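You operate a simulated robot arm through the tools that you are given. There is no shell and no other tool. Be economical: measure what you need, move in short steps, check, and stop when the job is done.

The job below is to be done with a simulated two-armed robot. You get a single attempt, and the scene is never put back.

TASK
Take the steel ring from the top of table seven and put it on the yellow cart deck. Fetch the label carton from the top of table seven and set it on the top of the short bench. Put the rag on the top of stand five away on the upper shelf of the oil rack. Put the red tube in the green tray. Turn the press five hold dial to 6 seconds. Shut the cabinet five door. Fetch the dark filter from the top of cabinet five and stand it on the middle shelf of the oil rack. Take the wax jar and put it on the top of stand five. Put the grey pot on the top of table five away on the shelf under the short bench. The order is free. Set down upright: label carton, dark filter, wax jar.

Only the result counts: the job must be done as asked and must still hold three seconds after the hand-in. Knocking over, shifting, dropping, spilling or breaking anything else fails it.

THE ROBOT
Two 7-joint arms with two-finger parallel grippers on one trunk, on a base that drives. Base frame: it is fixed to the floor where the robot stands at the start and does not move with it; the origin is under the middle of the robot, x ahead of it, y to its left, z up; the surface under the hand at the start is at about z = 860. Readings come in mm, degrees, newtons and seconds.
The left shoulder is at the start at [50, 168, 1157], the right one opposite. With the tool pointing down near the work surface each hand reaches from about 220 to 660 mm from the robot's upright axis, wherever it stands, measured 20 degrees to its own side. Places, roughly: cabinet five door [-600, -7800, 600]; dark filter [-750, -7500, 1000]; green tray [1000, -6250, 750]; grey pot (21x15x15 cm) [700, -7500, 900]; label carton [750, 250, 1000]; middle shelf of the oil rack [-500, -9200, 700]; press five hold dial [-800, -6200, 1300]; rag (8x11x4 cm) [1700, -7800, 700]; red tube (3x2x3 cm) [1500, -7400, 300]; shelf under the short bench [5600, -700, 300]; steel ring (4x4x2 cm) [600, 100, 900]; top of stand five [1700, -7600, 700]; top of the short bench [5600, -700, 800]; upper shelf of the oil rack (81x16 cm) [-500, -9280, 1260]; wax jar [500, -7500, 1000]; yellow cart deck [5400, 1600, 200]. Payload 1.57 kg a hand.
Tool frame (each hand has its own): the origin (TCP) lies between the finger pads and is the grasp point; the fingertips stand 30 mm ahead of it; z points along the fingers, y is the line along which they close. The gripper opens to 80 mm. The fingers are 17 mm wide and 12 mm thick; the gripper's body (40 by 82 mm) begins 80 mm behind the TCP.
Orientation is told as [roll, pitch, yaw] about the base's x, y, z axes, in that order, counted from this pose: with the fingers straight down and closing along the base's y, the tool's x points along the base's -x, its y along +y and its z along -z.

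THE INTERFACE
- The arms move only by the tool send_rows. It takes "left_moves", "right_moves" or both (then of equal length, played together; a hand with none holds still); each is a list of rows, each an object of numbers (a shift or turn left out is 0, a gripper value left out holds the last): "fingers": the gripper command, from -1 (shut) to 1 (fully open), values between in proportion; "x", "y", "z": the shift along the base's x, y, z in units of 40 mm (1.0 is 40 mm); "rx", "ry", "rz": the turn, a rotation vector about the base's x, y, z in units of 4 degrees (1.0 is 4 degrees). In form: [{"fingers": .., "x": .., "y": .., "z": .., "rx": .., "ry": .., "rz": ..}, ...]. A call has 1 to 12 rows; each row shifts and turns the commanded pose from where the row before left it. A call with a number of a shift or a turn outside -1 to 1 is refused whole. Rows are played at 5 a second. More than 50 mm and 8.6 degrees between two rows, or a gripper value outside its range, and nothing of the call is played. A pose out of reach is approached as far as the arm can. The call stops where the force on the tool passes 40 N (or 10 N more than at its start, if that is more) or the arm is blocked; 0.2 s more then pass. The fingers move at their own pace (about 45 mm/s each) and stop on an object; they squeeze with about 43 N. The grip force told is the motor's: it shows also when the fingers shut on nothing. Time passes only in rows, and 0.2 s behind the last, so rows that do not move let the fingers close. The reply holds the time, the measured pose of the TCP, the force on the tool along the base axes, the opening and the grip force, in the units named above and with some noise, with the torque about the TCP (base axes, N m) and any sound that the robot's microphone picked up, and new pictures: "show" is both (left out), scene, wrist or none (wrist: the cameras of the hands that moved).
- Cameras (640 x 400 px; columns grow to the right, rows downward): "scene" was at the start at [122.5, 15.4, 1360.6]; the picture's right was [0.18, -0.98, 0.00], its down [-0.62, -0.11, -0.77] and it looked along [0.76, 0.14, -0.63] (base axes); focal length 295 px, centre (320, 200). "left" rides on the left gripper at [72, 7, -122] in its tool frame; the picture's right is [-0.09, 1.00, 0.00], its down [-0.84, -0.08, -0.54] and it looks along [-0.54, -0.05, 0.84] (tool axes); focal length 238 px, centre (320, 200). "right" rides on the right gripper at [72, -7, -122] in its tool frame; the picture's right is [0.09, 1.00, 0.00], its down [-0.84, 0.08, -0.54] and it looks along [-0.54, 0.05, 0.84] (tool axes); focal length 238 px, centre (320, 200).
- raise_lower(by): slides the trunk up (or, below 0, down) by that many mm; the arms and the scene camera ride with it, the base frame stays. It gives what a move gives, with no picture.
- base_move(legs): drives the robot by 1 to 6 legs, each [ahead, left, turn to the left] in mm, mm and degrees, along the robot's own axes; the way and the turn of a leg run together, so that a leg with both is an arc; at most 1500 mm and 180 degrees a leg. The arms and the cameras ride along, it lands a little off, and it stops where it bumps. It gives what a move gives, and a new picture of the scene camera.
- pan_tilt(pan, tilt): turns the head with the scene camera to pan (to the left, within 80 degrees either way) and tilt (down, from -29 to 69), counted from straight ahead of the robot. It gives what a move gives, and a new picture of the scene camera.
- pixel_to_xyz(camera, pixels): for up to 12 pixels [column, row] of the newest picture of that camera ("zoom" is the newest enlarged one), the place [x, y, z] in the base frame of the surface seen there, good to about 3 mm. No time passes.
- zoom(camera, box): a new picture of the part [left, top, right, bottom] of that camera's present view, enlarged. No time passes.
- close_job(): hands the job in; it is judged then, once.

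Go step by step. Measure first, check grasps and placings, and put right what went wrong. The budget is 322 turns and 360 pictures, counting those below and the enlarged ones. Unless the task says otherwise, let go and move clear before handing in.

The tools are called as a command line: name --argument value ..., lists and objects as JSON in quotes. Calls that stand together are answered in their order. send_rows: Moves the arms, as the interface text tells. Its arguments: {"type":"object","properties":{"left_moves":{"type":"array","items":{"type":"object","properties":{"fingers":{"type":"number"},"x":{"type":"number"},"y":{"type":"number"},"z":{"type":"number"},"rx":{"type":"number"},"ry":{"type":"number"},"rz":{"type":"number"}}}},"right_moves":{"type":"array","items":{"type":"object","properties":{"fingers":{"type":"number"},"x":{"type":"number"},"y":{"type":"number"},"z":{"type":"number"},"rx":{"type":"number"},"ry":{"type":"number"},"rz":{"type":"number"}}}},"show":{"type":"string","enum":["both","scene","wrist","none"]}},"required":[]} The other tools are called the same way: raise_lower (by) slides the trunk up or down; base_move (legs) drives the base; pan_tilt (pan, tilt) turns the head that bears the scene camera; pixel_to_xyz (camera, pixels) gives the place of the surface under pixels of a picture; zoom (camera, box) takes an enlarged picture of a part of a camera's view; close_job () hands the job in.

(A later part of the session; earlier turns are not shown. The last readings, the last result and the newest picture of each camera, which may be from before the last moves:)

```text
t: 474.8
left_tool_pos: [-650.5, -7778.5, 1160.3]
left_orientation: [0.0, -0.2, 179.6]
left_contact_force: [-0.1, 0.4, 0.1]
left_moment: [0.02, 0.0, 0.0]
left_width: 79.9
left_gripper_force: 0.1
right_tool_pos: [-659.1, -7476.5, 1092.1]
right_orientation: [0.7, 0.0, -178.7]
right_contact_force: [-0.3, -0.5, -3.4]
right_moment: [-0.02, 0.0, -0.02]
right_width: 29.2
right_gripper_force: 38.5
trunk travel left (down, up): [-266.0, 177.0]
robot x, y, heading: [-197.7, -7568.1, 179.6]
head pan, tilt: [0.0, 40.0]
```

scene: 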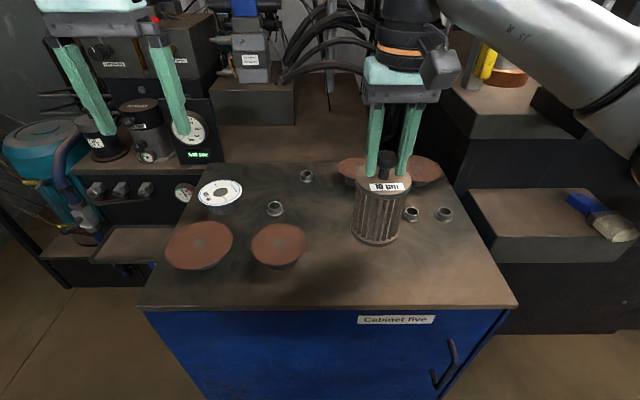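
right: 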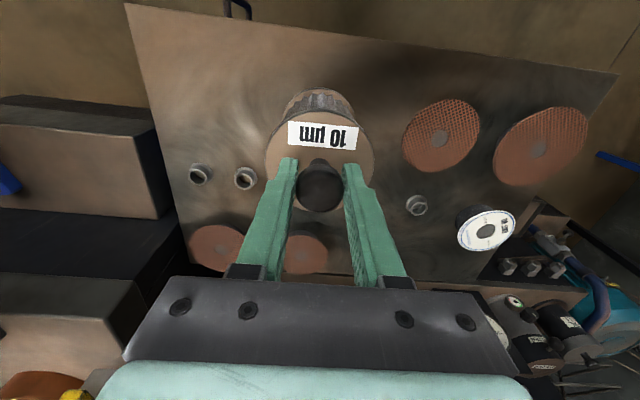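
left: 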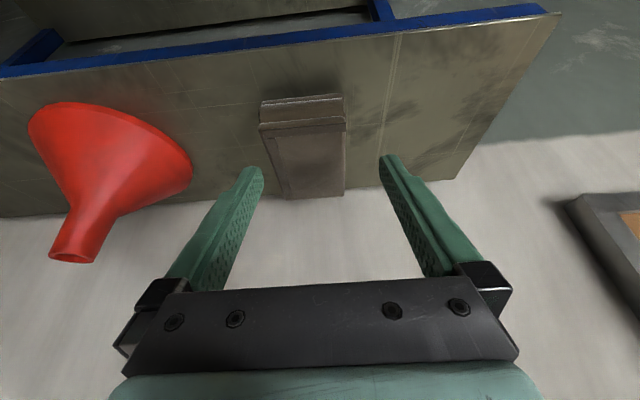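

Filter held securely (upright). Raise, back off, turn to −y and go to the oil rack.

raise_lower --by 80

base_move --legs '[[-115, 0, 0], [0, 0, 90.3], [800, 0, 0], [0, -415, 0]]'

pan_tilt --pan -10 --tilt 40

```text
t: 476.0
left_tool_pos: [-651.1, -7777.4, 1238.7]
left_orientation: [0.1, -0.2, 179.6]
left_contact_force: [0.6, 0.6, 0.1]
left_moment: [0.05, 0.01, -0.03]
left_width: 80.1
left_gripper_force: 0.0
right_tool_pos: [-659.9, -7476.5, 1170.3]
right_orientation: [0.6, 0.0, -178.8]
right_contact_force: [0.6, -0.6, -3.3]
right_moment: [-0.03, -0.02, 0.01]
right_width: 29.3
right_gripper_force: 38.9
trunk travel left (down, up): [-346.0, 97.0]
robot x, y, heading: [-191.8, -7571.7, 179.7]
head pan, tilt: [0.0, 40.0]
```

```text
t: 488.8
left_tool_pos: [-285.5, -8830.5, 1239.8]
left_orientation: [0.0, -0.1, -90.1]
left_contact_force: [0.6, -0.3, 0.0]
left_moment: [-0.04, 0.02, 0.03]
left_width: 80.0
left_gripper_force: 0.1
right_tool_pos: [-586.2, -8842.5, 1172.0]
right_orientation: [0.6, 0.1, -88.4]
right_contact_force: [-0.6, 0.3, -2.9]
right_moment: [0.05, 0.01, -0.01]
right_width: 29.0
right_gripper_force: 38.9
trunk travel left (down, up): [-346.0, 97.0]
robot x, y, heading: [-493.2, -8379.5, -90.2]
head pan, tilt: [0.0, 40.0]
```

scene: 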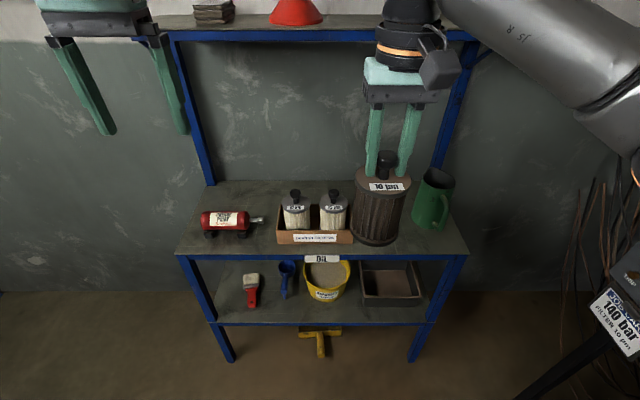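

```text
t: 489.5
left_tool_pos: [-284.7, -8831.1, 1240.4]
left_orientation: [0.0, -0.1, -90.0]
left_contact_force: [0.2, -0.7, 1.7]
left_moment: [0.0, 0.0, 0.03]
left_width: 80.1
left_gripper_force: 0.1
right_tool_pos: [-587.3, -8840.8, 1171.3]
right_orientation: [0.6, 0.1, -88.3]
right_contact_force: [0.8, 0.7, -3.0]
right_moment: [0.0, -0.01, -0.03]
right_width: 29.3
right_gripper_force: 38.9
trunk travel left (down, up): [-346.0, 97.0]
robot x, y, heading: [-493.3, -8372.6, -90.0]
head pan, tilt: [-10.0, 40.0]
```

scene: 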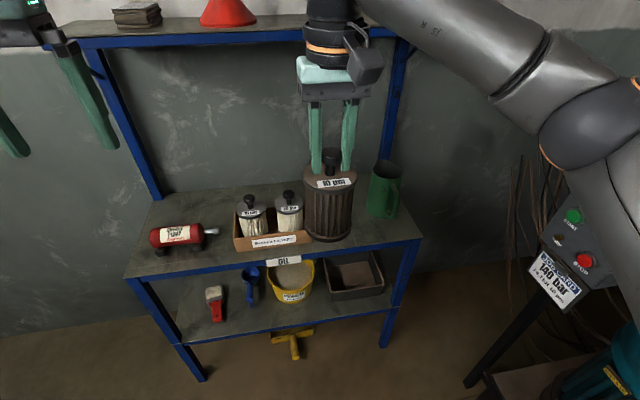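

Measure the free shelf area and the control box on the right.

pixel_to_xyz --camera "scene" --pixels '[[311, 240], [365, 235], [370, 200], [385, 215], [400, 235], [340, 250], [570, 210], [535, 260], [560, 190], [545, 130], [590, 140]]'

```text
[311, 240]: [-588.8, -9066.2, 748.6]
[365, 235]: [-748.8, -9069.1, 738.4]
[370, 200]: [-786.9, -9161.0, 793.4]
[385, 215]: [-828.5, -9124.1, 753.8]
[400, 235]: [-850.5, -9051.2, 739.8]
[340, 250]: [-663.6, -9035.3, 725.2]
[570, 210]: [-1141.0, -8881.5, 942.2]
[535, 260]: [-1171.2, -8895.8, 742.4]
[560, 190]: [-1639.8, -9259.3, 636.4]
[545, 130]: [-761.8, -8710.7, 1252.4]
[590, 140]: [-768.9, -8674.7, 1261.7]
```

Gap between box (x −589) and mug (x −787): target x −690, y −9110. Retract the left hand, then drive right 103 and ahead 269.

send_rows --left_moves '[{"y": 0.9}, {"y": 0.9}, {"y": 0.9}]' --show "none"

base_move --legs '[[0, -103, 0], [269, 0, 0]]'

raise_lower --by -250

zoom --camera "scene" --box '[160, 60, 480, 300]'

```text
t: 490.3
left_tool_pos: [-284.9, -8722.3, 1240.8]
left_orientation: [0.0, -0.1, -90.1]
left_contact_force: [-0.1, -0.3, -1.0]
left_moment: [0.01, 0.03, -0.03]
left_width: 80.0
left_gripper_force: 0.0
right_tool_pos: [-586.8, -8840.3, 1172.4]
right_orientation: [0.6, 0.0, -88.4]
right_contact_force: [-0.1, 0.1, -3.9]
right_moment: [-0.02, 0.02, 0.0]
right_width: 29.3
right_gripper_force: 39.1
trunk travel left (down, up): [-346.0, 97.0]
robot x, y, heading: [-495.9, -8376.4, -90.0]
head pan, tilt: [-10.0, 40.0]
```

```text
t: 493.4
left_tool_pos: [-391.4, -8995.7, 1238.8]
left_orientation: [0.0, -0.2, -90.3]
left_contact_force: [-0.2, 0.5, 0.1]
left_moment: [0.04, 0.04, -0.03]
left_width: 79.9
left_gripper_force: 0.1
right_tool_pos: [-692.3, -9113.4, 1171.0]
right_orientation: [0.6, 0.1, -88.6]
right_contact_force: [-0.7, 0.2, -3.7]
right_moment: [0.03, -0.02, 0.02]
right_width: 29.2
right_gripper_force: 38.8
trunk travel left (down, up): [-346.0, 97.0]
robot x, y, heading: [-601.5, -8647.8, -90.5]
head pan, tilt: [-10.0, 40.0]
```

scene: 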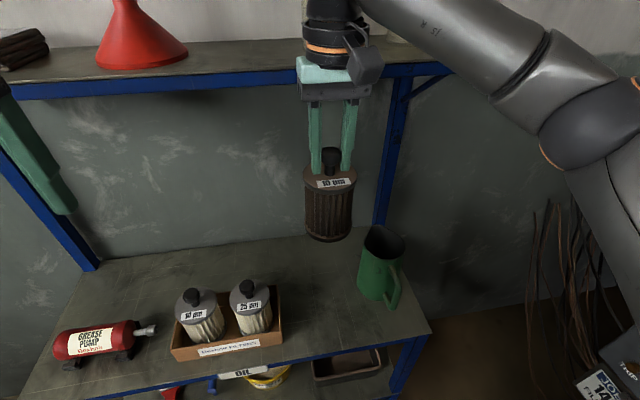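

```text
t: 495.9
left_tool_pos: [-390.6, -8995.4, 990.8]
left_orientation: [0.0, -0.1, -90.3]
left_contact_force: [-0.1, 0.3, -0.1]
left_moment: [-0.02, -0.04, -0.01]
left_width: 80.0
left_gripper_force: 0.1
right_tool_pos: [-691.8, -9112.8, 920.0]
right_orientation: [0.5, 0.1, -88.6]
right_contact_force: [0.7, -0.2, -3.3]
right_moment: [-0.01, 0.03, 0.03]
right_width: 29.0
right_gripper_force: 38.9
trunk travel left (down, up): [-96.0, 347.0]
robot x, y, heading: [-596.4, -8649.2, -90.4]
head pan, tilt: [-10.0, 40.0]
```

```text
1.67 times, centred on (320, 180) of scene
```

zoom: 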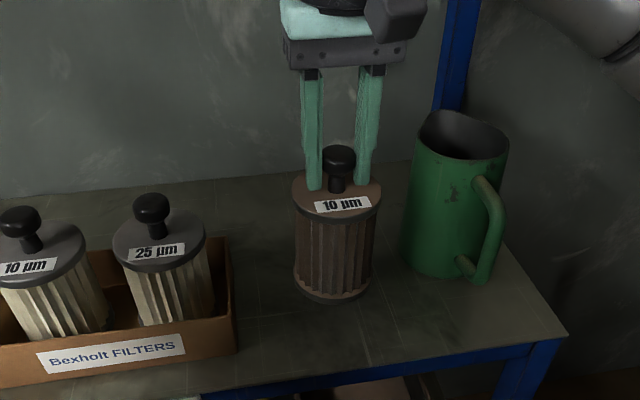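

Clear of both neighbours. Lower 34, then gently to contact.

raise_lower --by -34

send_rows --right_moves '[{"z": -0.06}, {"z": -0.05}, {}]' --show "wrist"

```text
t: 496.7
left_tool_pos: [-390.6, -8995.8, 956.3]
left_orientation: [0.1, -0.1, -90.3]
left_contact_force: [0.4, 1.0, 1.1]
left_moment: [0.0, 0.0, 0.0]
left_width: 80.2
left_gripper_force: 0.0
right_tool_pos: [-691.9, -9112.7, 887.4]
right_orientation: [0.6, 0.1, -88.5]
right_contact_force: [-1.2, -0.2, -2.9]
right_moment: [0.04, 0.03, -0.02]
right_width: 29.2
right_gripper_force: 38.6
trunk travel left (down, up): [-62.0, 381.0]
robot x, y, heading: [-597.6, -8644.3, -90.1]
head pan, tilt: [-10.0, 40.0]
```

```text
t: 497.5
left_tool_pos: [-391.5, -8994.6, 955.7]
left_orientation: [-0.1, 0.0, -90.3]
left_contact_force: [0.7, -0.3, 0.1]
left_moment: [0.01, 0.01, 0.02]
left_width: 80.0
left_gripper_force: 0.1
right_tool_pos: [-691.8, -9112.5, 883.2]
right_orientation: [0.6, 0.1, -88.6]
right_contact_force: [-0.2, 0.1, -3.9]
right_moment: [-0.01, 0.04, 0.0]
right_width: 29.1
right_gripper_force: 39.4
trunk travel left (down, up): [-62.0, 381.0]
robot x, y, heading: [-598.5, -8649.0, -90.3]
head pan, tilt: [-10.0, 40.0]
```

right: 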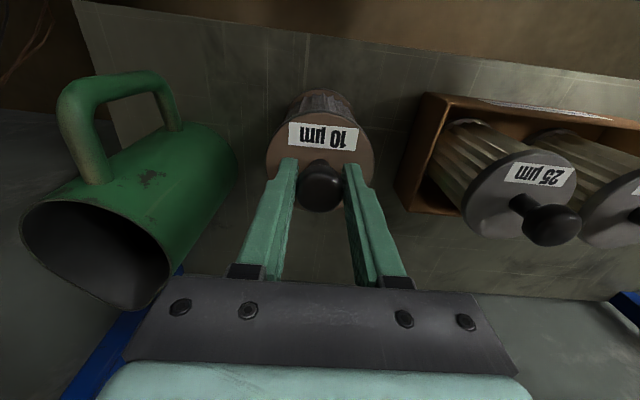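

send_rows --right_moves '[{"z": -0.05}, {"z": -0.05}, {"z": -0.03}, {}]' --show "none"

```text
t: 498.5
left_tool_pos: [-390.2, -8993.6, 956.2]
left_orientation: [0.0, -0.3, -90.3]
left_contact_force: [-0.4, 0.2, -0.5]
left_moment: [0.02, -0.02, 0.0]
left_width: 80.1
left_gripper_force: 0.0
right_tool_pos: [-690.9, -9112.1, 881.7]
right_orientation: [0.7, -0.4, -88.6]
right_contact_force: [1.7, -2.9, 29.6]
right_moment: [0.44, 0.28, 0.03]
right_width: 29.1
right_gripper_force: 39.2
trunk travel left (down, up): [-62.0, 381.0]
robot x, y, heading: [-595.3, -8646.0, -90.1]
head pan, tilt: [-10.0, 40.0]
```

Firm contact. Ease up slightly, open and rise.

send_rows --right_moves '[{"z": 0.05}, {"fingers": 0.2}, {}, {}, {"z": 0.6}, {"z": 0.8}, {"z": 0.8}]' --show "both"

```text
t: 500.1
left_tool_pos: [-390.0, -8994.5, 955.9]
left_orientation: [0.0, -0.1, -90.2]
left_contact_force: [0.0, -0.1, 0.0]
left_moment: [0.01, 0.01, 0.02]
left_width: 80.0
left_gripper_force: 0.1
right_tool_pos: [-692.1, -9111.1, 966.7]
right_orientation: [0.6, 0.0, -88.5]
right_contact_force: [0.8, -0.1, -0.6]
right_moment: [0.04, 0.01, -0.01]
right_width: 48.2
right_gripper_force: 0.0
trunk travel left (down, up): [-62.0, 381.0]
robot x, y, heading: [-600.2, -8646.0, -90.2]
head pan, tilt: [-10.0, 40.0]
```

scene: 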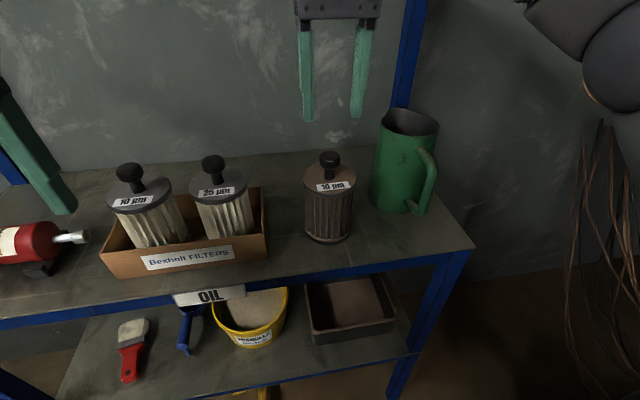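
right: 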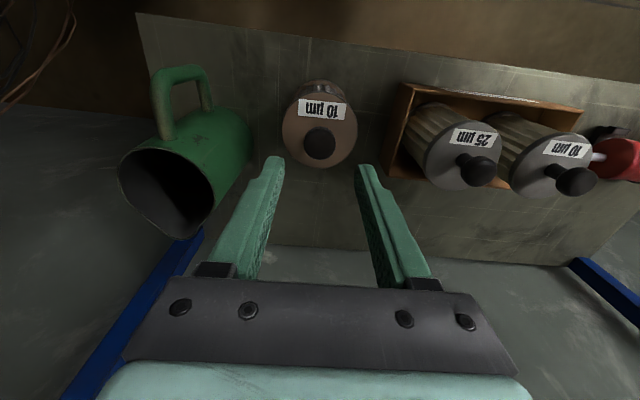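

Filter stands upright on the middle shelf. Next the press dial: back off, return to the aisle and go to y≈−6200.

base_move --legs '[[-300, 0, 0], [0, 500, 0]]'

raise_lower --by 330

base_move --legs '[[-1500, 0, 0], [-650, 0, 0], [0, 0, -89.8]]'

pan_tilt --pan -5 --tilt 15

```text
t: 506.7
left_tool_pos: [113.9, -8696.5, 957.0]
left_orientation: [0.0, 0.0, -90.0]
left_contact_force: [-0.5, -0.2, 0.1]
left_moment: [-0.01, -0.02, 0.0]
left_width: 80.0
left_gripper_force: 0.0
right_tool_pos: [-187.2, -8813.8, 966.5]
right_orientation: [0.7, 0.0, -88.2]
right_contact_force: [0.1, 0.0, 0.4]
right_moment: [-0.01, -0.05, 0.0]
right_width: 47.9
right_gripper_force: 0.0
trunk travel left (down, up): [-62.0, 381.0]
robot x, y, heading: [-100.1, -8349.9, -89.9]
head pan, tilt: [-10.0, 40.0]
```

scene: 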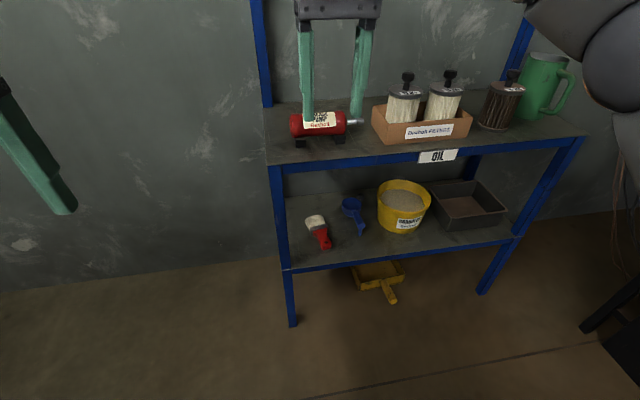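

```text
t: 509.9
left_tool_pos: [113.1, -8697.5, 1285.9]
left_orientation: [0.0, -0.2, -90.0]
left_contact_force: [0.5, 0.2, 0.3]
left_moment: [-0.01, -0.03, 0.0]
left_width: 80.1
left_gripper_force: 0.1
right_tool_pos: [-188.0, -8814.9, 1296.8]
right_orientation: [0.6, 0.1, -88.2]
right_contact_force: [0.2, 0.4, -0.6]
right_moment: [0.03, 0.01, -0.02]
right_width: 48.1
right_gripper_force: 0.1
trunk travel left (down, up): [-392.0, 51.0]
robot x, y, heading: [-97.6, -8350.1, -90.3]
head pan, tilt: [-10.0, 40.0]
```

```text
t: 524.5
left_tool_pos: [-464.5, -6400.1, 1285.8]
left_orientation: [0.1, -0.1, -179.2]
left_contact_force: [0.8, 0.0, -0.2]
left_moment: [0.01, 0.03, 0.0]
left_width: 79.9
left_gripper_force: 0.0
right_tool_pos: [-586.4, -6100.9, 1296.6]
right_orientation: [0.6, 0.0, -177.4]
right_contact_force: [0.5, -0.4, -0.5]
right_moment: [-0.02, -0.01, -0.01]
right_width: 48.0
right_gripper_force: 0.0
trunk travel left (down, up): [-392.0, 51.0]
robot x, y, heading: [-116.8, -6181.0, -179.4]
head pan, tilt: [-10.0, 40.0]
```

scene: 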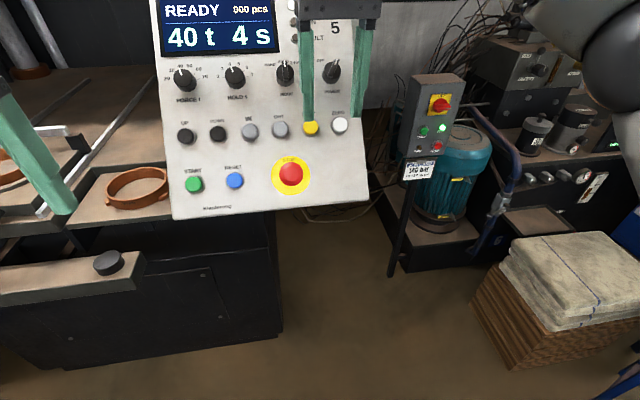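

```text
t: 525.4
left_tool_pos: [-464.9, -6399.5, 1285.6]
left_orientation: [-0.1, -0.1, -179.3]
left_contact_force: [0.2, 0.2, 0.6]
left_moment: [0.03, 0.04, 0.02]
left_width: 80.1
left_gripper_force: 0.1
right_tool_pos: [-586.4, -6100.7, 1296.8]
right_orientation: [0.6, 0.1, -177.4]
right_contact_force: [0.1, 0.6, -0.8]
right_moment: [0.01, 0.0, -0.01]
right_width: 48.1
right_gripper_force: 0.1
trunk travel left (down, up): [-392.0, 51.0]
robot x, y, heading: [-122.6, -6180.6, -179.2]
head pan, tilt: [-5.0, 15.0]
```

scene: 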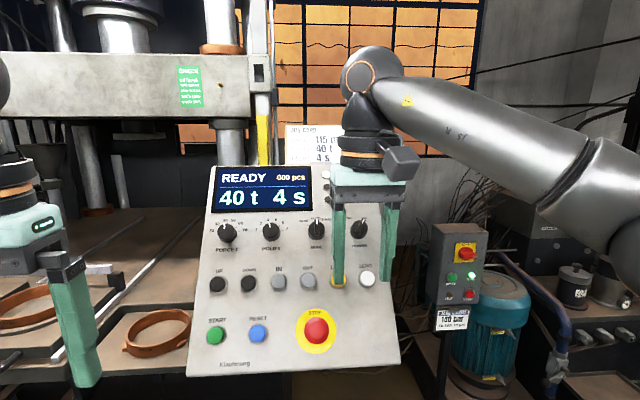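

The HOLD dial is at (271,231), display shows 4 s. Zoom and measure the dial and panel plane.

send_rows --right_moves '[{"x": 0.8, "y": 0.5}, {"x": 0.8, "y": 0.5}, {"x": 0.8, "y": 0.5}]' --show "none"

zoom --camera "scene" --box '[205, 160, 345, 260]'

pixel_to_xyz --camera "scene" --pixels '[[271, 231], [271, 245], [271, 260], [250, 250], [295, 250], [250, 225], [295, 220], [230, 350], [380, 350], [227, 233], [316, 230], [215, 170]]'

```text
t: 526.1
left_tool_pos: [-463.3, -6399.6, 1286.1]
left_orientation: [0.0, -0.2, -179.2]
left_contact_force: [0.2, 0.5, 0.0]
left_moment: [0.0, 0.01, 0.0]
left_width: 80.0
left_gripper_force: 0.0
right_tool_pos: [-491.3, -6040.8, 1298.2]
right_orientation: [0.6, 0.0, -177.4]
right_contact_force: [0.9, 0.7, -0.8]
right_moment: [-0.01, -0.01, 0.0]
right_width: 47.9
right_gripper_force: 0.1
trunk travel left (down, up): [-392.0, 51.0]
robot x, y, heading: [-118.5, -6186.9, -179.3]
head pan, tilt: [-5.0, 15.0]
```

```text
4.00 times, centred on (275, 210) of scene
```

zoom: 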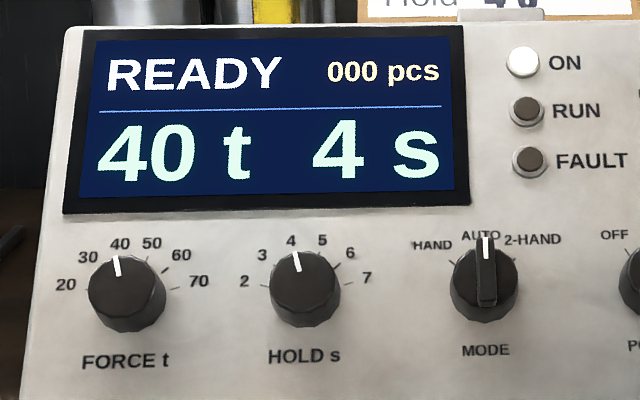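

```text
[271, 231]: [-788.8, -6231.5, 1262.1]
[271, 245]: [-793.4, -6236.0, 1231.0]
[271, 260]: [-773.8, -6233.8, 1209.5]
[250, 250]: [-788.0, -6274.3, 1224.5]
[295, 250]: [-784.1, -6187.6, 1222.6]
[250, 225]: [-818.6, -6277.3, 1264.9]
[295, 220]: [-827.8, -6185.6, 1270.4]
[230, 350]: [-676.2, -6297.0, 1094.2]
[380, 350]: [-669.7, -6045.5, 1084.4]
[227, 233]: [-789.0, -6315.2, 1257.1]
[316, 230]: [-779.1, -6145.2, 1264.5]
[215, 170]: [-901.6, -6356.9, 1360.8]
```

Panel plane: normal ≈ (0.765, 0, 0.645); knob face ≈ (−789,−6231,1262), 22 mm proud, ∅≈34. From 4 to 6 is about 60° clockwise (30° per mark). Position: retract left hand, move base ahead 140 and left 185, trunk up 45.

send_rows --left_moves '[{"x": 0.9}, {"x": 0.9}, {"x": 0.6}]' --show "none"

base_move --legs '[[140, 185, 0]]'

raise_lower --by 45

send_rows --right_moves '[{"ry": 1}, {"ry": 1}, {"ry": 1}, {"ry": 1}, {"ry": 1}, {"ry": 1}, {"ry": 1}, {"ry": 1}, {"ry": 1}, {"ry": 1}, {"ry": 1}, {"ry": 1, "rz": -0.6}]' --show "both"

```text
t: 527.0
left_tool_pos: [-367.3, -6399.9, 1287.1]
left_orientation: [0.0, -0.1, -179.2]
left_contact_force: [0.1, 0.1, 0.2]
left_moment: [0.02, -0.02, 0.03]
left_width: 80.0
left_gripper_force: 0.0
right_tool_pos: [-490.6, -6039.3, 1297.6]
right_orientation: [0.6, 0.1, -177.4]
right_contact_force: [0.7, 1.0, -0.7]
right_moment: [0.01, 0.03, 0.02]
right_width: 47.9
right_gripper_force: 0.0
trunk travel left (down, up): [-392.0, 51.0]
robot x, y, heading: [-121.7, -6185.8, -179.2]
head pan, tilt: [-5.0, 15.0]
```

```text
t: 529.2
left_tool_pos: [-506.4, -6588.8, 1287.3]
left_orientation: [0.0, -0.1, -179.3]
left_contact_force: [0.1, 0.3, -0.1]
left_moment: [0.01, 0.0, 0.06]
left_width: 79.8
left_gripper_force: 0.2
right_tool_pos: [-629.4, -6228.5, 1296.1]
right_orientation: [0.6, 0.1, -177.5]
right_contact_force: [0.1, -0.5, 0.3]
right_moment: [0.02, -0.01, 0.0]
right_width: 47.8
right_gripper_force: 0.0
trunk travel left (down, up): [-392.0, 51.0]
robot x, y, heading: [-258.3, -6372.2, -179.4]
head pan, tilt: [-5.0, 15.0]
```

scene: 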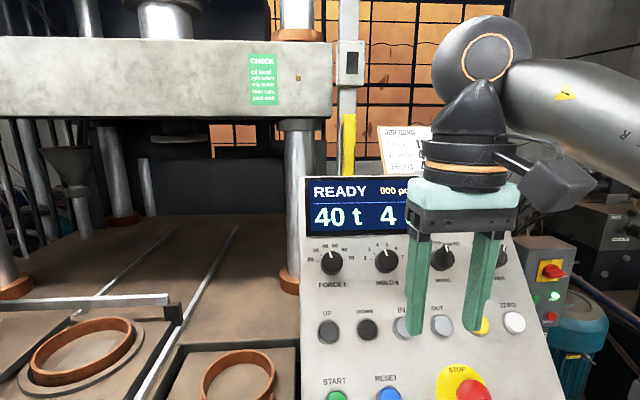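

```text
t: 530.1
left_tool_pos: [-505.8, -6589.1, 1331.6]
left_orientation: [0.0, -0.1, -179.1]
left_contact_force: [0.3, 0.7, -0.2]
left_moment: [0.02, 0.04, -0.01]
left_width: 80.3
left_gripper_force: 0.0
right_tool_pos: [-628.8, -6228.5, 1341.9]
right_orientation: [0.6, 0.1, -177.5]
right_contact_force: [-0.6, 1.0, -0.4]
right_moment: [0.01, -0.01, -0.02]
right_width: 48.1
right_gripper_force: 0.0
trunk travel left (down, up): [-437.0, 6.0]
robot x, y, heading: [-257.1, -6374.5, -179.2]
head pan, tilt: [-5.0, 15.0]
```

```text
t: 532.7
left_tool_pos: [-505.7, -6588.8, 1332.5]
left_orientation: [0.0, -0.1, -179.3]
left_contact_force: [0.4, -0.2, 0.1]
left_moment: [0.01, -0.01, -0.01]
left_width: 80.0
left_gripper_force: 0.0
right_tool_pos: [-628.8, -6228.8, 1343.5]
right_orientation: [-1.9, -48.0, -178.8]
right_contact_force: [-0.1, -0.6, 0.1]
right_moment: [-0.02, 0.0, -0.02]
right_width: 47.8
right_gripper_force: 0.0
trunk travel left (down, up): [-437.0, 6.0]
robot x, y, heading: [-256.1, -6370.2, -179.2]
head pan, tilt: [-5.0, 15.0]
```

scene: 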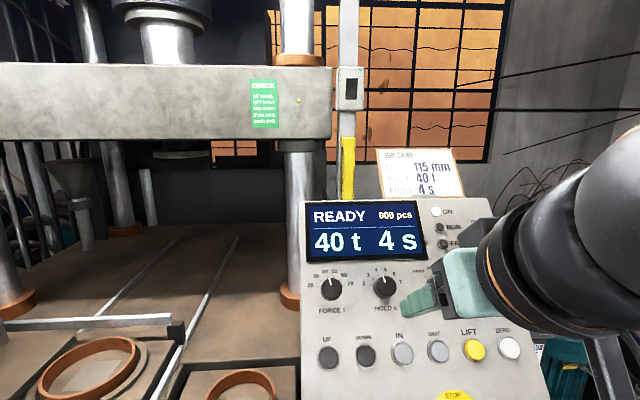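
right: 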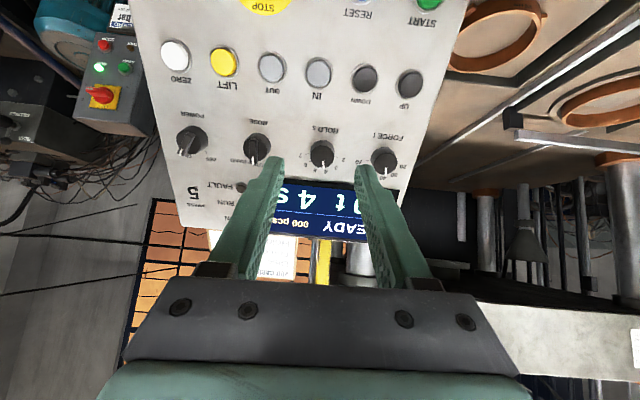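

Pitch 48° works; the HOLD knob is at (321,154) in the right camera. Measure knob and surrounding panel.

zoom --camera "right" --box '[270, 110, 380, 190]'

pixel_to_xyz --camera "right" --pixels '[[321, 153], [310, 153], [332, 153], [321, 143], [321, 163], [321, 128], [290, 110], [350, 110], [345, 140], [295, 140]]'

```text
5.00 times, centred on (325, 150) of right
```

zoom: 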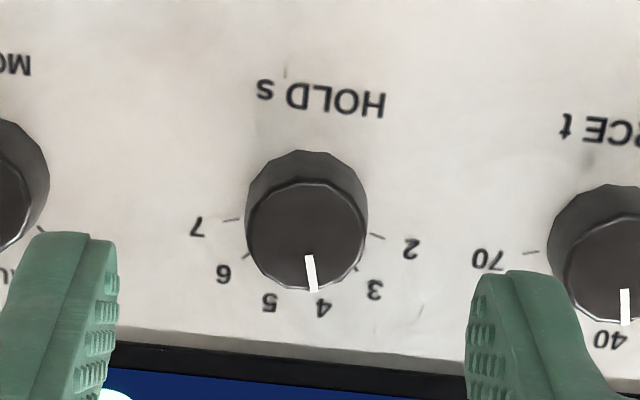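

```text
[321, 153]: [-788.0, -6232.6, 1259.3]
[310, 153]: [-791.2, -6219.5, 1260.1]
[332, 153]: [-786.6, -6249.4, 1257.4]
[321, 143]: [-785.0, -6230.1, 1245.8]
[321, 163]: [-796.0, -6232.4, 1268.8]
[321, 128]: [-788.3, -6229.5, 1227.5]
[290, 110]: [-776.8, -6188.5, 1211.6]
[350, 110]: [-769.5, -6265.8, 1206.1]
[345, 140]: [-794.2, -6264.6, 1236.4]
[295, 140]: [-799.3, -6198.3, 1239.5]
```

Knob face centre ≈ (−791,−6235,1263). Move to 60 mm off along the normal while pre-rotating −30° about the tool axis, fingers open ~56.

send_rows --right_moves '[{"x": -0.34, "y": -0.02, "z": -0.1, "rx": 0.697, "rz": 0.627, "fingers": 0.35}, {"x": -0.34, "y": -0.02, "z": -0.1, "rx": 0.697, "rz": 0.627}, {"x": -0.34, "y": -0.02, "z": -0.1, "rx": 0.697, "rz": 0.627}, {"x": -0.34, "y": -0.02, "z": -0.1, "rx": 0.697, "rz": 0.627}, {"x": -0.34, "y": -0.02, "z": -0.1, "rx": 0.697, "rz": 0.627}, {"x": -0.34, "y": -0.02, "z": -0.1, "rx": 0.697, "rz": 0.627}, {"x": -0.34, "y": -0.02, "z": -0.1, "rx": 0.697, "rz": 0.627}, {"x": -0.34, "y": -0.02, "z": -0.1, "rx": 0.697, "rz": 0.627}]' --show "both"

```text
t: 534.5
left_tool_pos: [-508.3, -6589.1, 1332.3]
left_orientation: [-0.1, -0.1, -179.3]
left_contact_force: [-0.6, 0.2, -0.6]
left_moment: [0.0, 0.05, 0.01]
left_width: 80.0
left_gripper_force: 0.0
right_tool_pos: [-738.7, -6235.7, 1310.5]
right_orientation: [-30.9, -39.5, -138.2]
right_contact_force: [-0.8, -0.1, -1.0]
right_moment: [-0.01, 0.03, -0.01]
right_width: 54.0
right_gripper_force: 0.1
trunk travel left (down, up): [-437.0, 6.0]
robot x, y, heading: [-255.3, -6374.6, -178.9]
head pan, tilt: [-5.0, 15.0]
```

scene: 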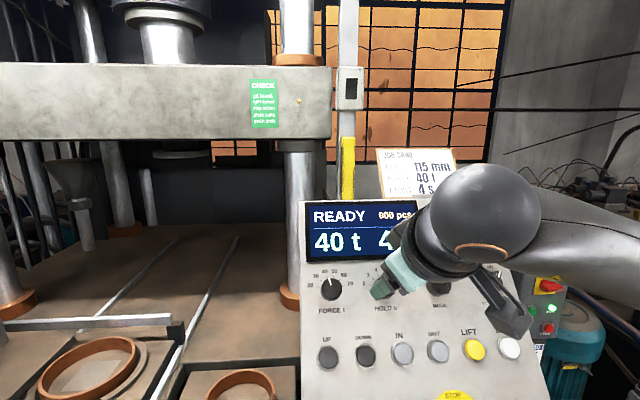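
right: 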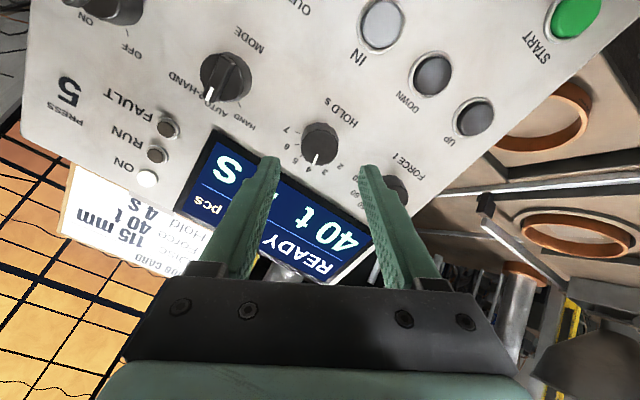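

zoom --camera "right" --box '[280, 100, 360, 190]'

pixel_to_xyz --camera "right" --pixels '[[320, 137], [320, 143], [320, 149], [310, 143], [330, 143], [320, 133], [304, 143], [336, 143]]'

```text
4.44 times, centred on (320, 145) of right
```

zoom: 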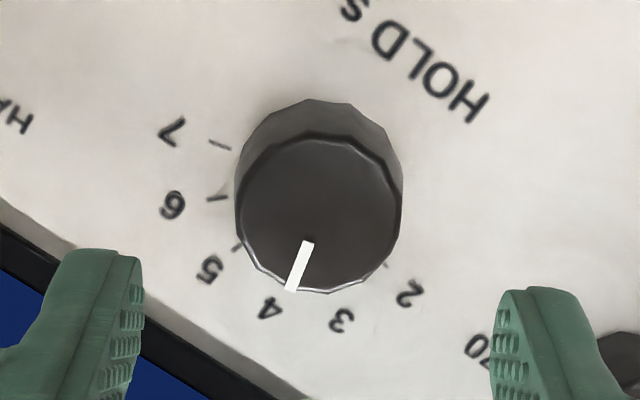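

```text
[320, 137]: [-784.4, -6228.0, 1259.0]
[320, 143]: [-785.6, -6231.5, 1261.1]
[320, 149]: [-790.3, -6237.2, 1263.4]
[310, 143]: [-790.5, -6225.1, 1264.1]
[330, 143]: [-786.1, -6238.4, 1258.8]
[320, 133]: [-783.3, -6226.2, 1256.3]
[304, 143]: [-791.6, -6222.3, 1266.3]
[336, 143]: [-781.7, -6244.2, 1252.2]
```

Axis is aligned with the knob. Advance ~57 along the axis and close.

send_rows --right_moves '[{"x": -0.37, "z": -0.33}, {"x": -0.37, "z": -0.33}, {"x": -0.3, "z": -0.3}, {"fingers": -1}, {}, {}, {}]' --show "both"

```text
t: 536.1
left_tool_pos: [-507.7, -6587.9, 1331.1]
left_orientation: [0.0, 0.0, -179.2]
left_contact_force: [-0.4, 0.4, -0.5]
left_moment: [0.04, -0.01, 0.0]
left_width: 79.8
left_gripper_force: 0.1
right_tool_pos: [-780.7, -6233.7, 1272.1]
right_orientation: [-30.8, -39.7, -138.2]
right_contact_force: [-4.1, 2.6, 1.9]
right_moment: [0.11, 0.28, -0.15]
right_width: 33.3
right_gripper_force: 39.2
trunk travel left (down, up): [-437.0, 6.0]
robot x, y, heading: [-261.1, -6373.9, -179.0]
head pan, tilt: [-5.0, 15.0]
```

scene: 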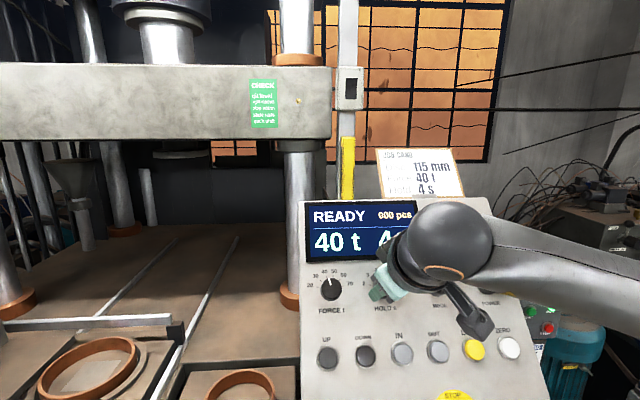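
right: 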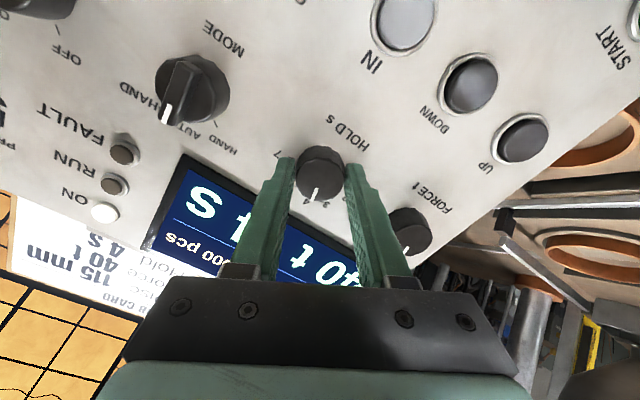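

Knob gripped (33 mm). Turn clockwise 40° first.

send_rows --right_moves '[{"rx": -0.62, "rz": -0.56}, {"rx": -0.62, "rz": -0.56}, {"rx": -0.62, "rz": -0.56}, {"rx": -0.62, "rz": -0.56}, {"rx": -0.62, "rz": -0.56}, {"rx": -0.62, "rz": -0.56}, {"rx": -0.62, "rz": -0.56}, {"rx": -0.62, "rz": -0.56}, {"rx": -0.62, "rz": -0.56}, {"rx": -0.62, "rz": -0.56}, {"rx": -0.62, "rz": -0.56}, {"rx": -0.62, "rz": -0.56}]' --show "both"

```text
t: 538.7
left_tool_pos: [-506.7, -6588.5, 1332.3]
left_orientation: [0.0, -0.1, -179.2]
left_contact_force: [-0.7, -0.2, 1.5]
left_moment: [0.01, -0.01, 0.0]
left_width: 80.1
left_gripper_force: 0.1
right_tool_pos: [-780.3, -6234.6, 1273.1]
right_orientation: [9.0, -47.2, 166.3]
right_contact_force: [-5.7, 2.9, 12.9]
right_moment: [-0.09, -0.12, 0.16]
right_width: 32.7
right_gripper_force: 41.4
trunk travel left (down, up): [-437.0, 6.0]
robot x, y, heading: [-256.1, -6371.5, -179.2]
head pan, tilt: [-5.0, 15.0]
```

scene: 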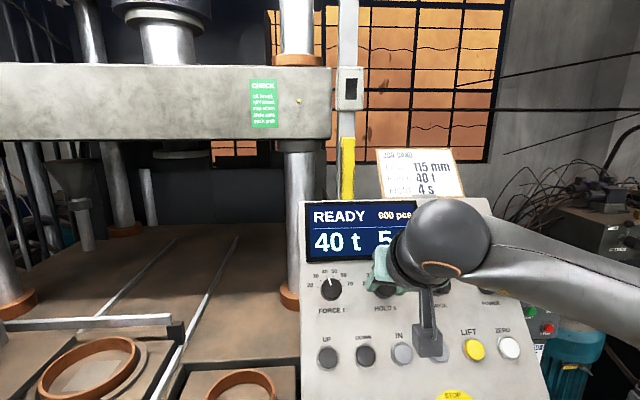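
right: 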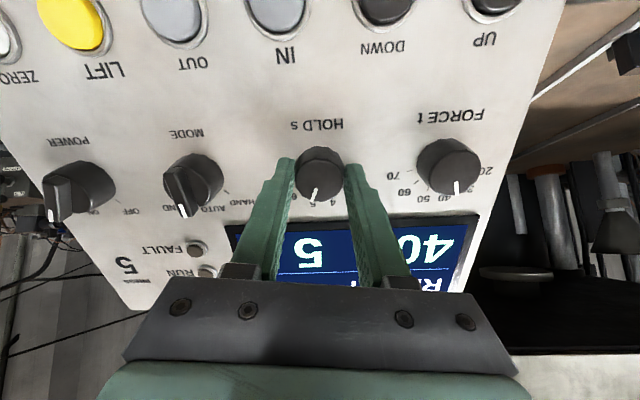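

Display shows 5. Turn another ~20°.

send_rows --right_moves '[{"rx": -0.62, "rz": -0.56}, {"rx": -0.62, "rz": -0.56}, {"rx": -0.62, "rz": -0.56}, {"rx": -0.62, "rz": -0.56}, {"rx": -0.62, "rz": -0.56}, {"rx": -0.62, "rz": -0.56}]' --show "wrist"

zoom --camera "right" --box '[240, 110, 400, 290]'

```text
t: 540.1
left_tool_pos: [-505.8, -6588.5, 1330.9]
left_orientation: [0.1, -0.1, -179.1]
left_contact_force: [-0.8, -0.5, 0.4]
left_moment: [-0.03, -0.02, 0.01]
left_width: 79.9
left_gripper_force: 0.0
right_tool_pos: [-780.4, -6235.1, 1273.1]
right_orientation: [27.5, -40.4, 139.9]
right_contact_force: [-7.3, 0.4, 15.6]
right_moment: [-0.4, -0.02, 0.46]
right_width: 32.7
right_gripper_force: 41.4
trunk travel left (down, up): [-437.0, 6.0]
robot x, y, heading: [-258.6, -6377.0, -179.4]
head pan, tilt: [-5.0, 15.0]
```

right: 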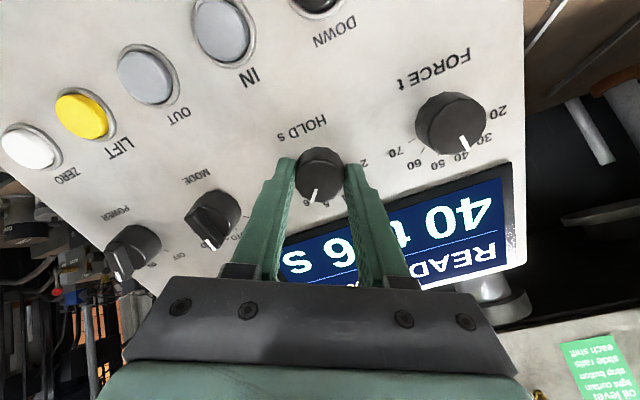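

```text
2.22 times, centred on (320, 200) of right
```

zoom: 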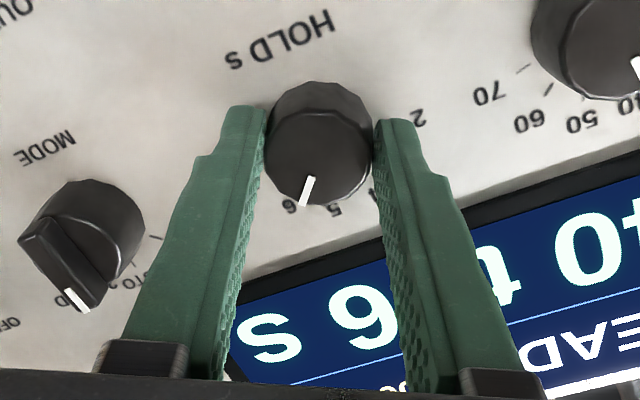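

Display reads 6 s, pointer slightly short of the mark. Turn ~5° more, then release and back straight off.

send_rows --right_moves '[{"rx": -0.5, "rz": -0.45}, {"rx": -0.45, "rz": -0.4}, {}, {"fingers": 0.3}, {}, {}, {"x": 0.37, "z": 0.33}, {"x": 0.37, "z": 0.33}, {"x": 0.4, "z": 0.36}, {"x": 0.5, "z": 0.3}]' --show "both"

zoom --camera "right" --box '[240, 80, 420, 260]'

```text
t: 542.3
left_tool_pos: [-505.5, -6588.6, 1331.9]
left_orientation: [0.0, -0.1, -179.2]
left_contact_force: [-0.8, 0.1, 0.1]
left_moment: [0.01, 0.01, 0.02]
left_width: 79.8
left_gripper_force: 0.0
right_tool_pos: [-712.8, -6236.1, 1325.0]
right_orientation: [30.7, -37.8, 134.5]
right_contact_force: [-0.8, 0.8, 0.3]
right_moment: [-0.01, -0.03, 0.03]
right_width: 52.0
right_gripper_force: 0.0
trunk travel left (down, up): [-437.0, 6.0]
robot x, y, heading: [-257.4, -6370.5, -179.4]
head pan, tilt: [-5.0, 15.0]
```

scene: 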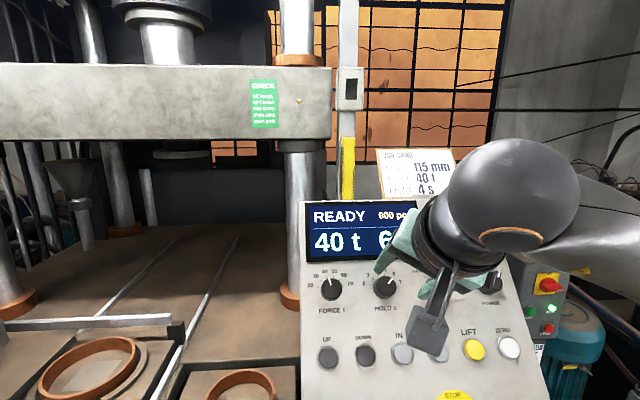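
right: 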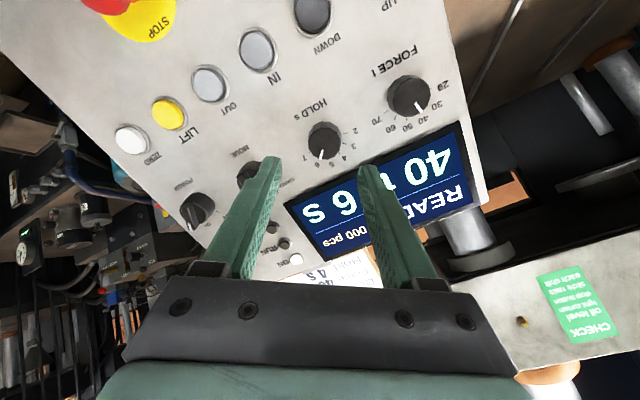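

```text
2.22 times, centred on (330, 170) of right
```

zoom: 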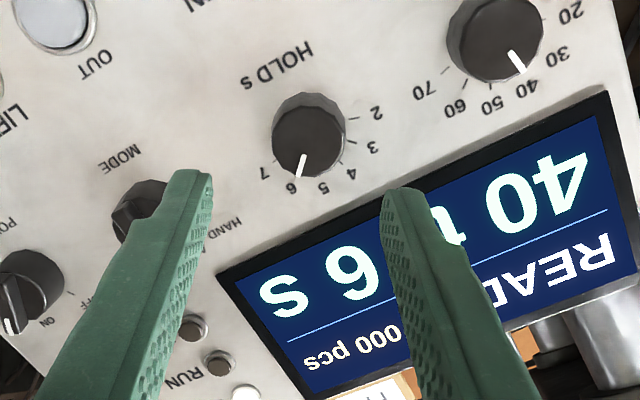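

Dial reads 6 s with the pointer on 6, other controls unchanged. Back off, unwind the right wrist, and turn round toward the table for the jar and pot.

base_move --legs '[[-200, 0, 0]]'

send_rows --right_moves '[{"rx": 0.69, "rz": 0.62}, {"rx": 0.69, "rz": 0.62}, {"rx": 0.69, "rz": 0.62}, {"rx": 0.69, "rz": 0.62}, {"rx": 0.69, "rz": 0.62}, {"rx": 0.69, "rz": 0.62}, {"rx": 0.69, "rz": 0.62}, {"rx": 0.69, "rz": 0.62}, {"rx": 0.5, "rz": 0.45}, {"ry": -1}, {"ry": -1}, {"ry": -1}]' --show "none"

send_rows --right_moves '[{"ry": -1}, {"ry": -1}, {"ry": -1}, {"ry": -1}, {"ry": -1}, {"ry": -1}, {"ry": -1}, {"ry": -1}, {"ry": -1, "x": 0.5}, {"x": 0.5, "fingers": 1}]' --show "none"

```text
t: 543.9
left_tool_pos: [-307.2, -6586.5, 1332.7]
left_orientation: [-0.1, -0.1, -179.2]
left_contact_force: [0.8, 0.1, 0.1]
left_moment: [0.01, 0.05, 0.01]
left_width: 79.8
left_gripper_force: 0.1
right_tool_pos: [-514.1, -6232.9, 1324.9]
right_orientation: [30.8, -37.9, 134.4]
right_contact_force: [1.0, -0.1, -0.5]
right_moment: [0.01, 0.02, 0.03]
right_width: 51.9
right_gripper_force: 0.1
trunk travel left (down, up): [-437.0, 6.0]
robot x, y, heading: [-61.1, -6373.1, -179.4]
head pan, tilt: [-5.0, 15.0]
```

scene: 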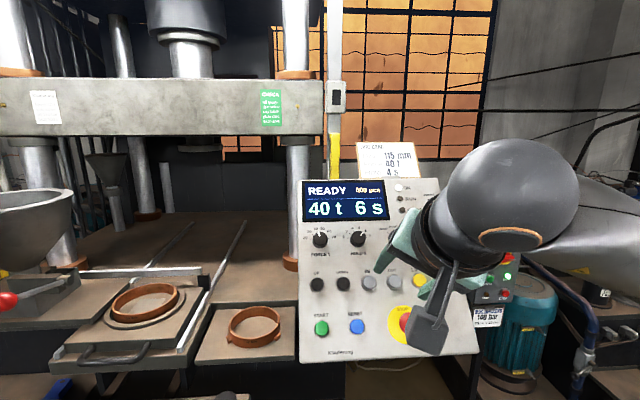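

```text
t: 546.5
left_tool_pos: [-307.3, -6587.0, 1330.9]
left_orientation: [0.0, -0.1, -179.2]
left_contact_force: [-0.5, 0.3, 0.5]
left_moment: [-0.02, -0.01, 0.0]
left_width: 79.6
left_gripper_force: 0.1
right_tool_pos: [-515.2, -6232.3, 1324.5]
right_orientation: [0.1, -35.8, 177.7]
right_contact_force: [-0.7, 0.4, 0.0]
right_moment: [-0.01, 0.01, 0.02]
right_width: 52.0
right_gripper_force: 0.1
trunk travel left (down, up): [-437.0, 6.0]
robot x, y, heading: [-58.6, -6366.5, -179.1]
head pan, tilt: [-5.0, 15.0]
```

```text
t: 548.7
left_tool_pos: [-306.5, -6585.2, 1331.9]
left_orientation: [0.0, -0.1, -179.2]
left_contact_force: [-0.2, 0.8, -0.2]
left_moment: [-0.02, 0.01, 0.01]
left_width: 80.1
left_gripper_force: 0.2
right_tool_pos: [-474.0, -6231.5, 1324.6]
right_orientation: [-1.1, 0.2, 178.0]
right_contact_force: [-0.1, -0.1, 0.2]
right_moment: [0.01, 0.03, 0.02]
right_width: 80.4
right_gripper_force: 0.0
trunk travel left (down, up): [-437.0, 6.0]
robot x, y, heading: [-57.1, -6368.1, -179.1]
head pan, tilt: [-5.0, 15.0]
```

Turn around to face +x and strafe to y≈−7450.

base_move --legs '[[0, 0, 179.1], [0, -1080, 0]]'

pan_tilt --pan 0 --tilt 35

```text
t: 565.7
left_tool_pos: [210.6, -7224.0, 1330.9]
left_orientation: [-0.1, 0.0, 1.2]
left_contact_force: [-0.9, -0.2, -0.2]
left_moment: [0.03, -0.03, 0.0]
left_width: 80.0
left_gripper_force: 0.1
right_tool_pos: [378.7, -7575.7, 1325.2]
right_orientation: [-1.3, 0.1, -1.6]
right_contact_force: [-0.3, -0.9, 0.0]
right_moment: [-0.01, 0.05, 0.01]
right_width: 79.7
right_gripper_force: 0.2
trunk travel left (down, up): [-437.0, 6.0]
robot x, y, heading: [-35.0, -7442.1, 1.3]
head pan, tilt: [-5.0, 15.0]
```

scene: 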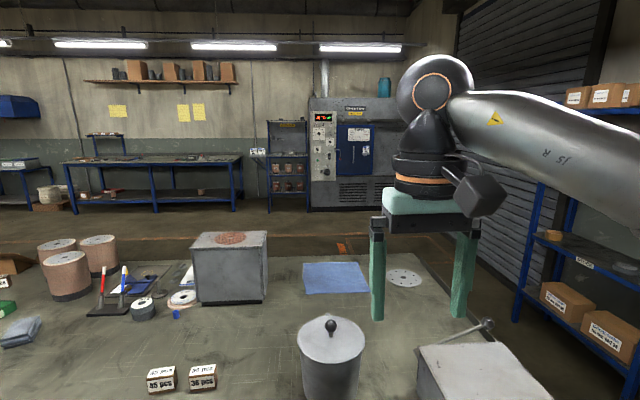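

```text
t: 566.6
left_tool_pos: [210.0, -7223.5, 1331.0]
left_orientation: [0.1, -0.1, 1.2]
left_contact_force: [-0.2, -0.6, -0.1]
left_moment: [0.0, 0.03, 0.01]
left_width: 80.2
left_gripper_force: 0.2
right_tool_pos: [379.9, -7576.1, 1324.9]
right_orientation: [-1.3, 0.1, -1.6]
right_contact_force: [0.6, 0.0, 0.2]
right_moment: [0.01, 0.0, 0.03]
right_width: 80.0
right_gripper_force: 0.0
trunk travel left (down, up): [-437.0, 6.0]
robot x, y, heading: [-38.2, -7442.2, 1.4]
head pan, tilt: [0.0, 35.0]
```

scene: 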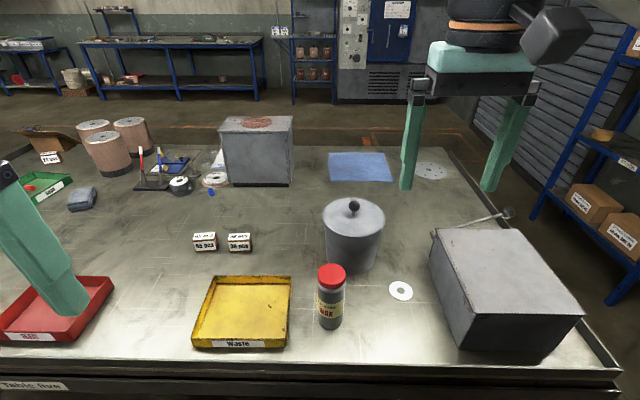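

Wax jar at (330,295), grey lidded pot at (354,235). Measure both.

zoom --camera "scene" --box '[280, 180, 430, 350]'

pixel_to_xyz --camera "scene" --pixels '[[331, 275], [320, 278], [343, 278], [331, 290], [331, 310], [331, 325], [353, 206], [326, 220], [384, 220], [353, 235], [353, 265], [354, 213]]'

```text
2.35 times, centred on (355, 265) of scene
```

zoom: 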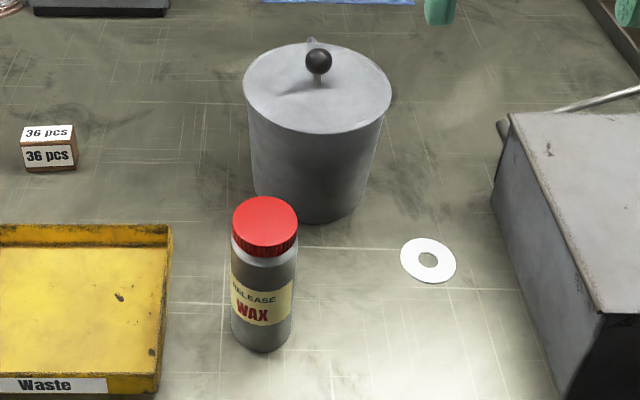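

```text
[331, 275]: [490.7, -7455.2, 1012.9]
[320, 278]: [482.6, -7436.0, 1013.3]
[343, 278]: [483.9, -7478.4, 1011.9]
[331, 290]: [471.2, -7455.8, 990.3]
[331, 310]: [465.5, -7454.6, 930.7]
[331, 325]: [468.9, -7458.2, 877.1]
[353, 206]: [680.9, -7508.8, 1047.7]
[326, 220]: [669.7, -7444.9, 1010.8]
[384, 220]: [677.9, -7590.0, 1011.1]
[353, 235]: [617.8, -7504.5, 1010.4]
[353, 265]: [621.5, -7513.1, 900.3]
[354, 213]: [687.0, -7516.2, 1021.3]
```

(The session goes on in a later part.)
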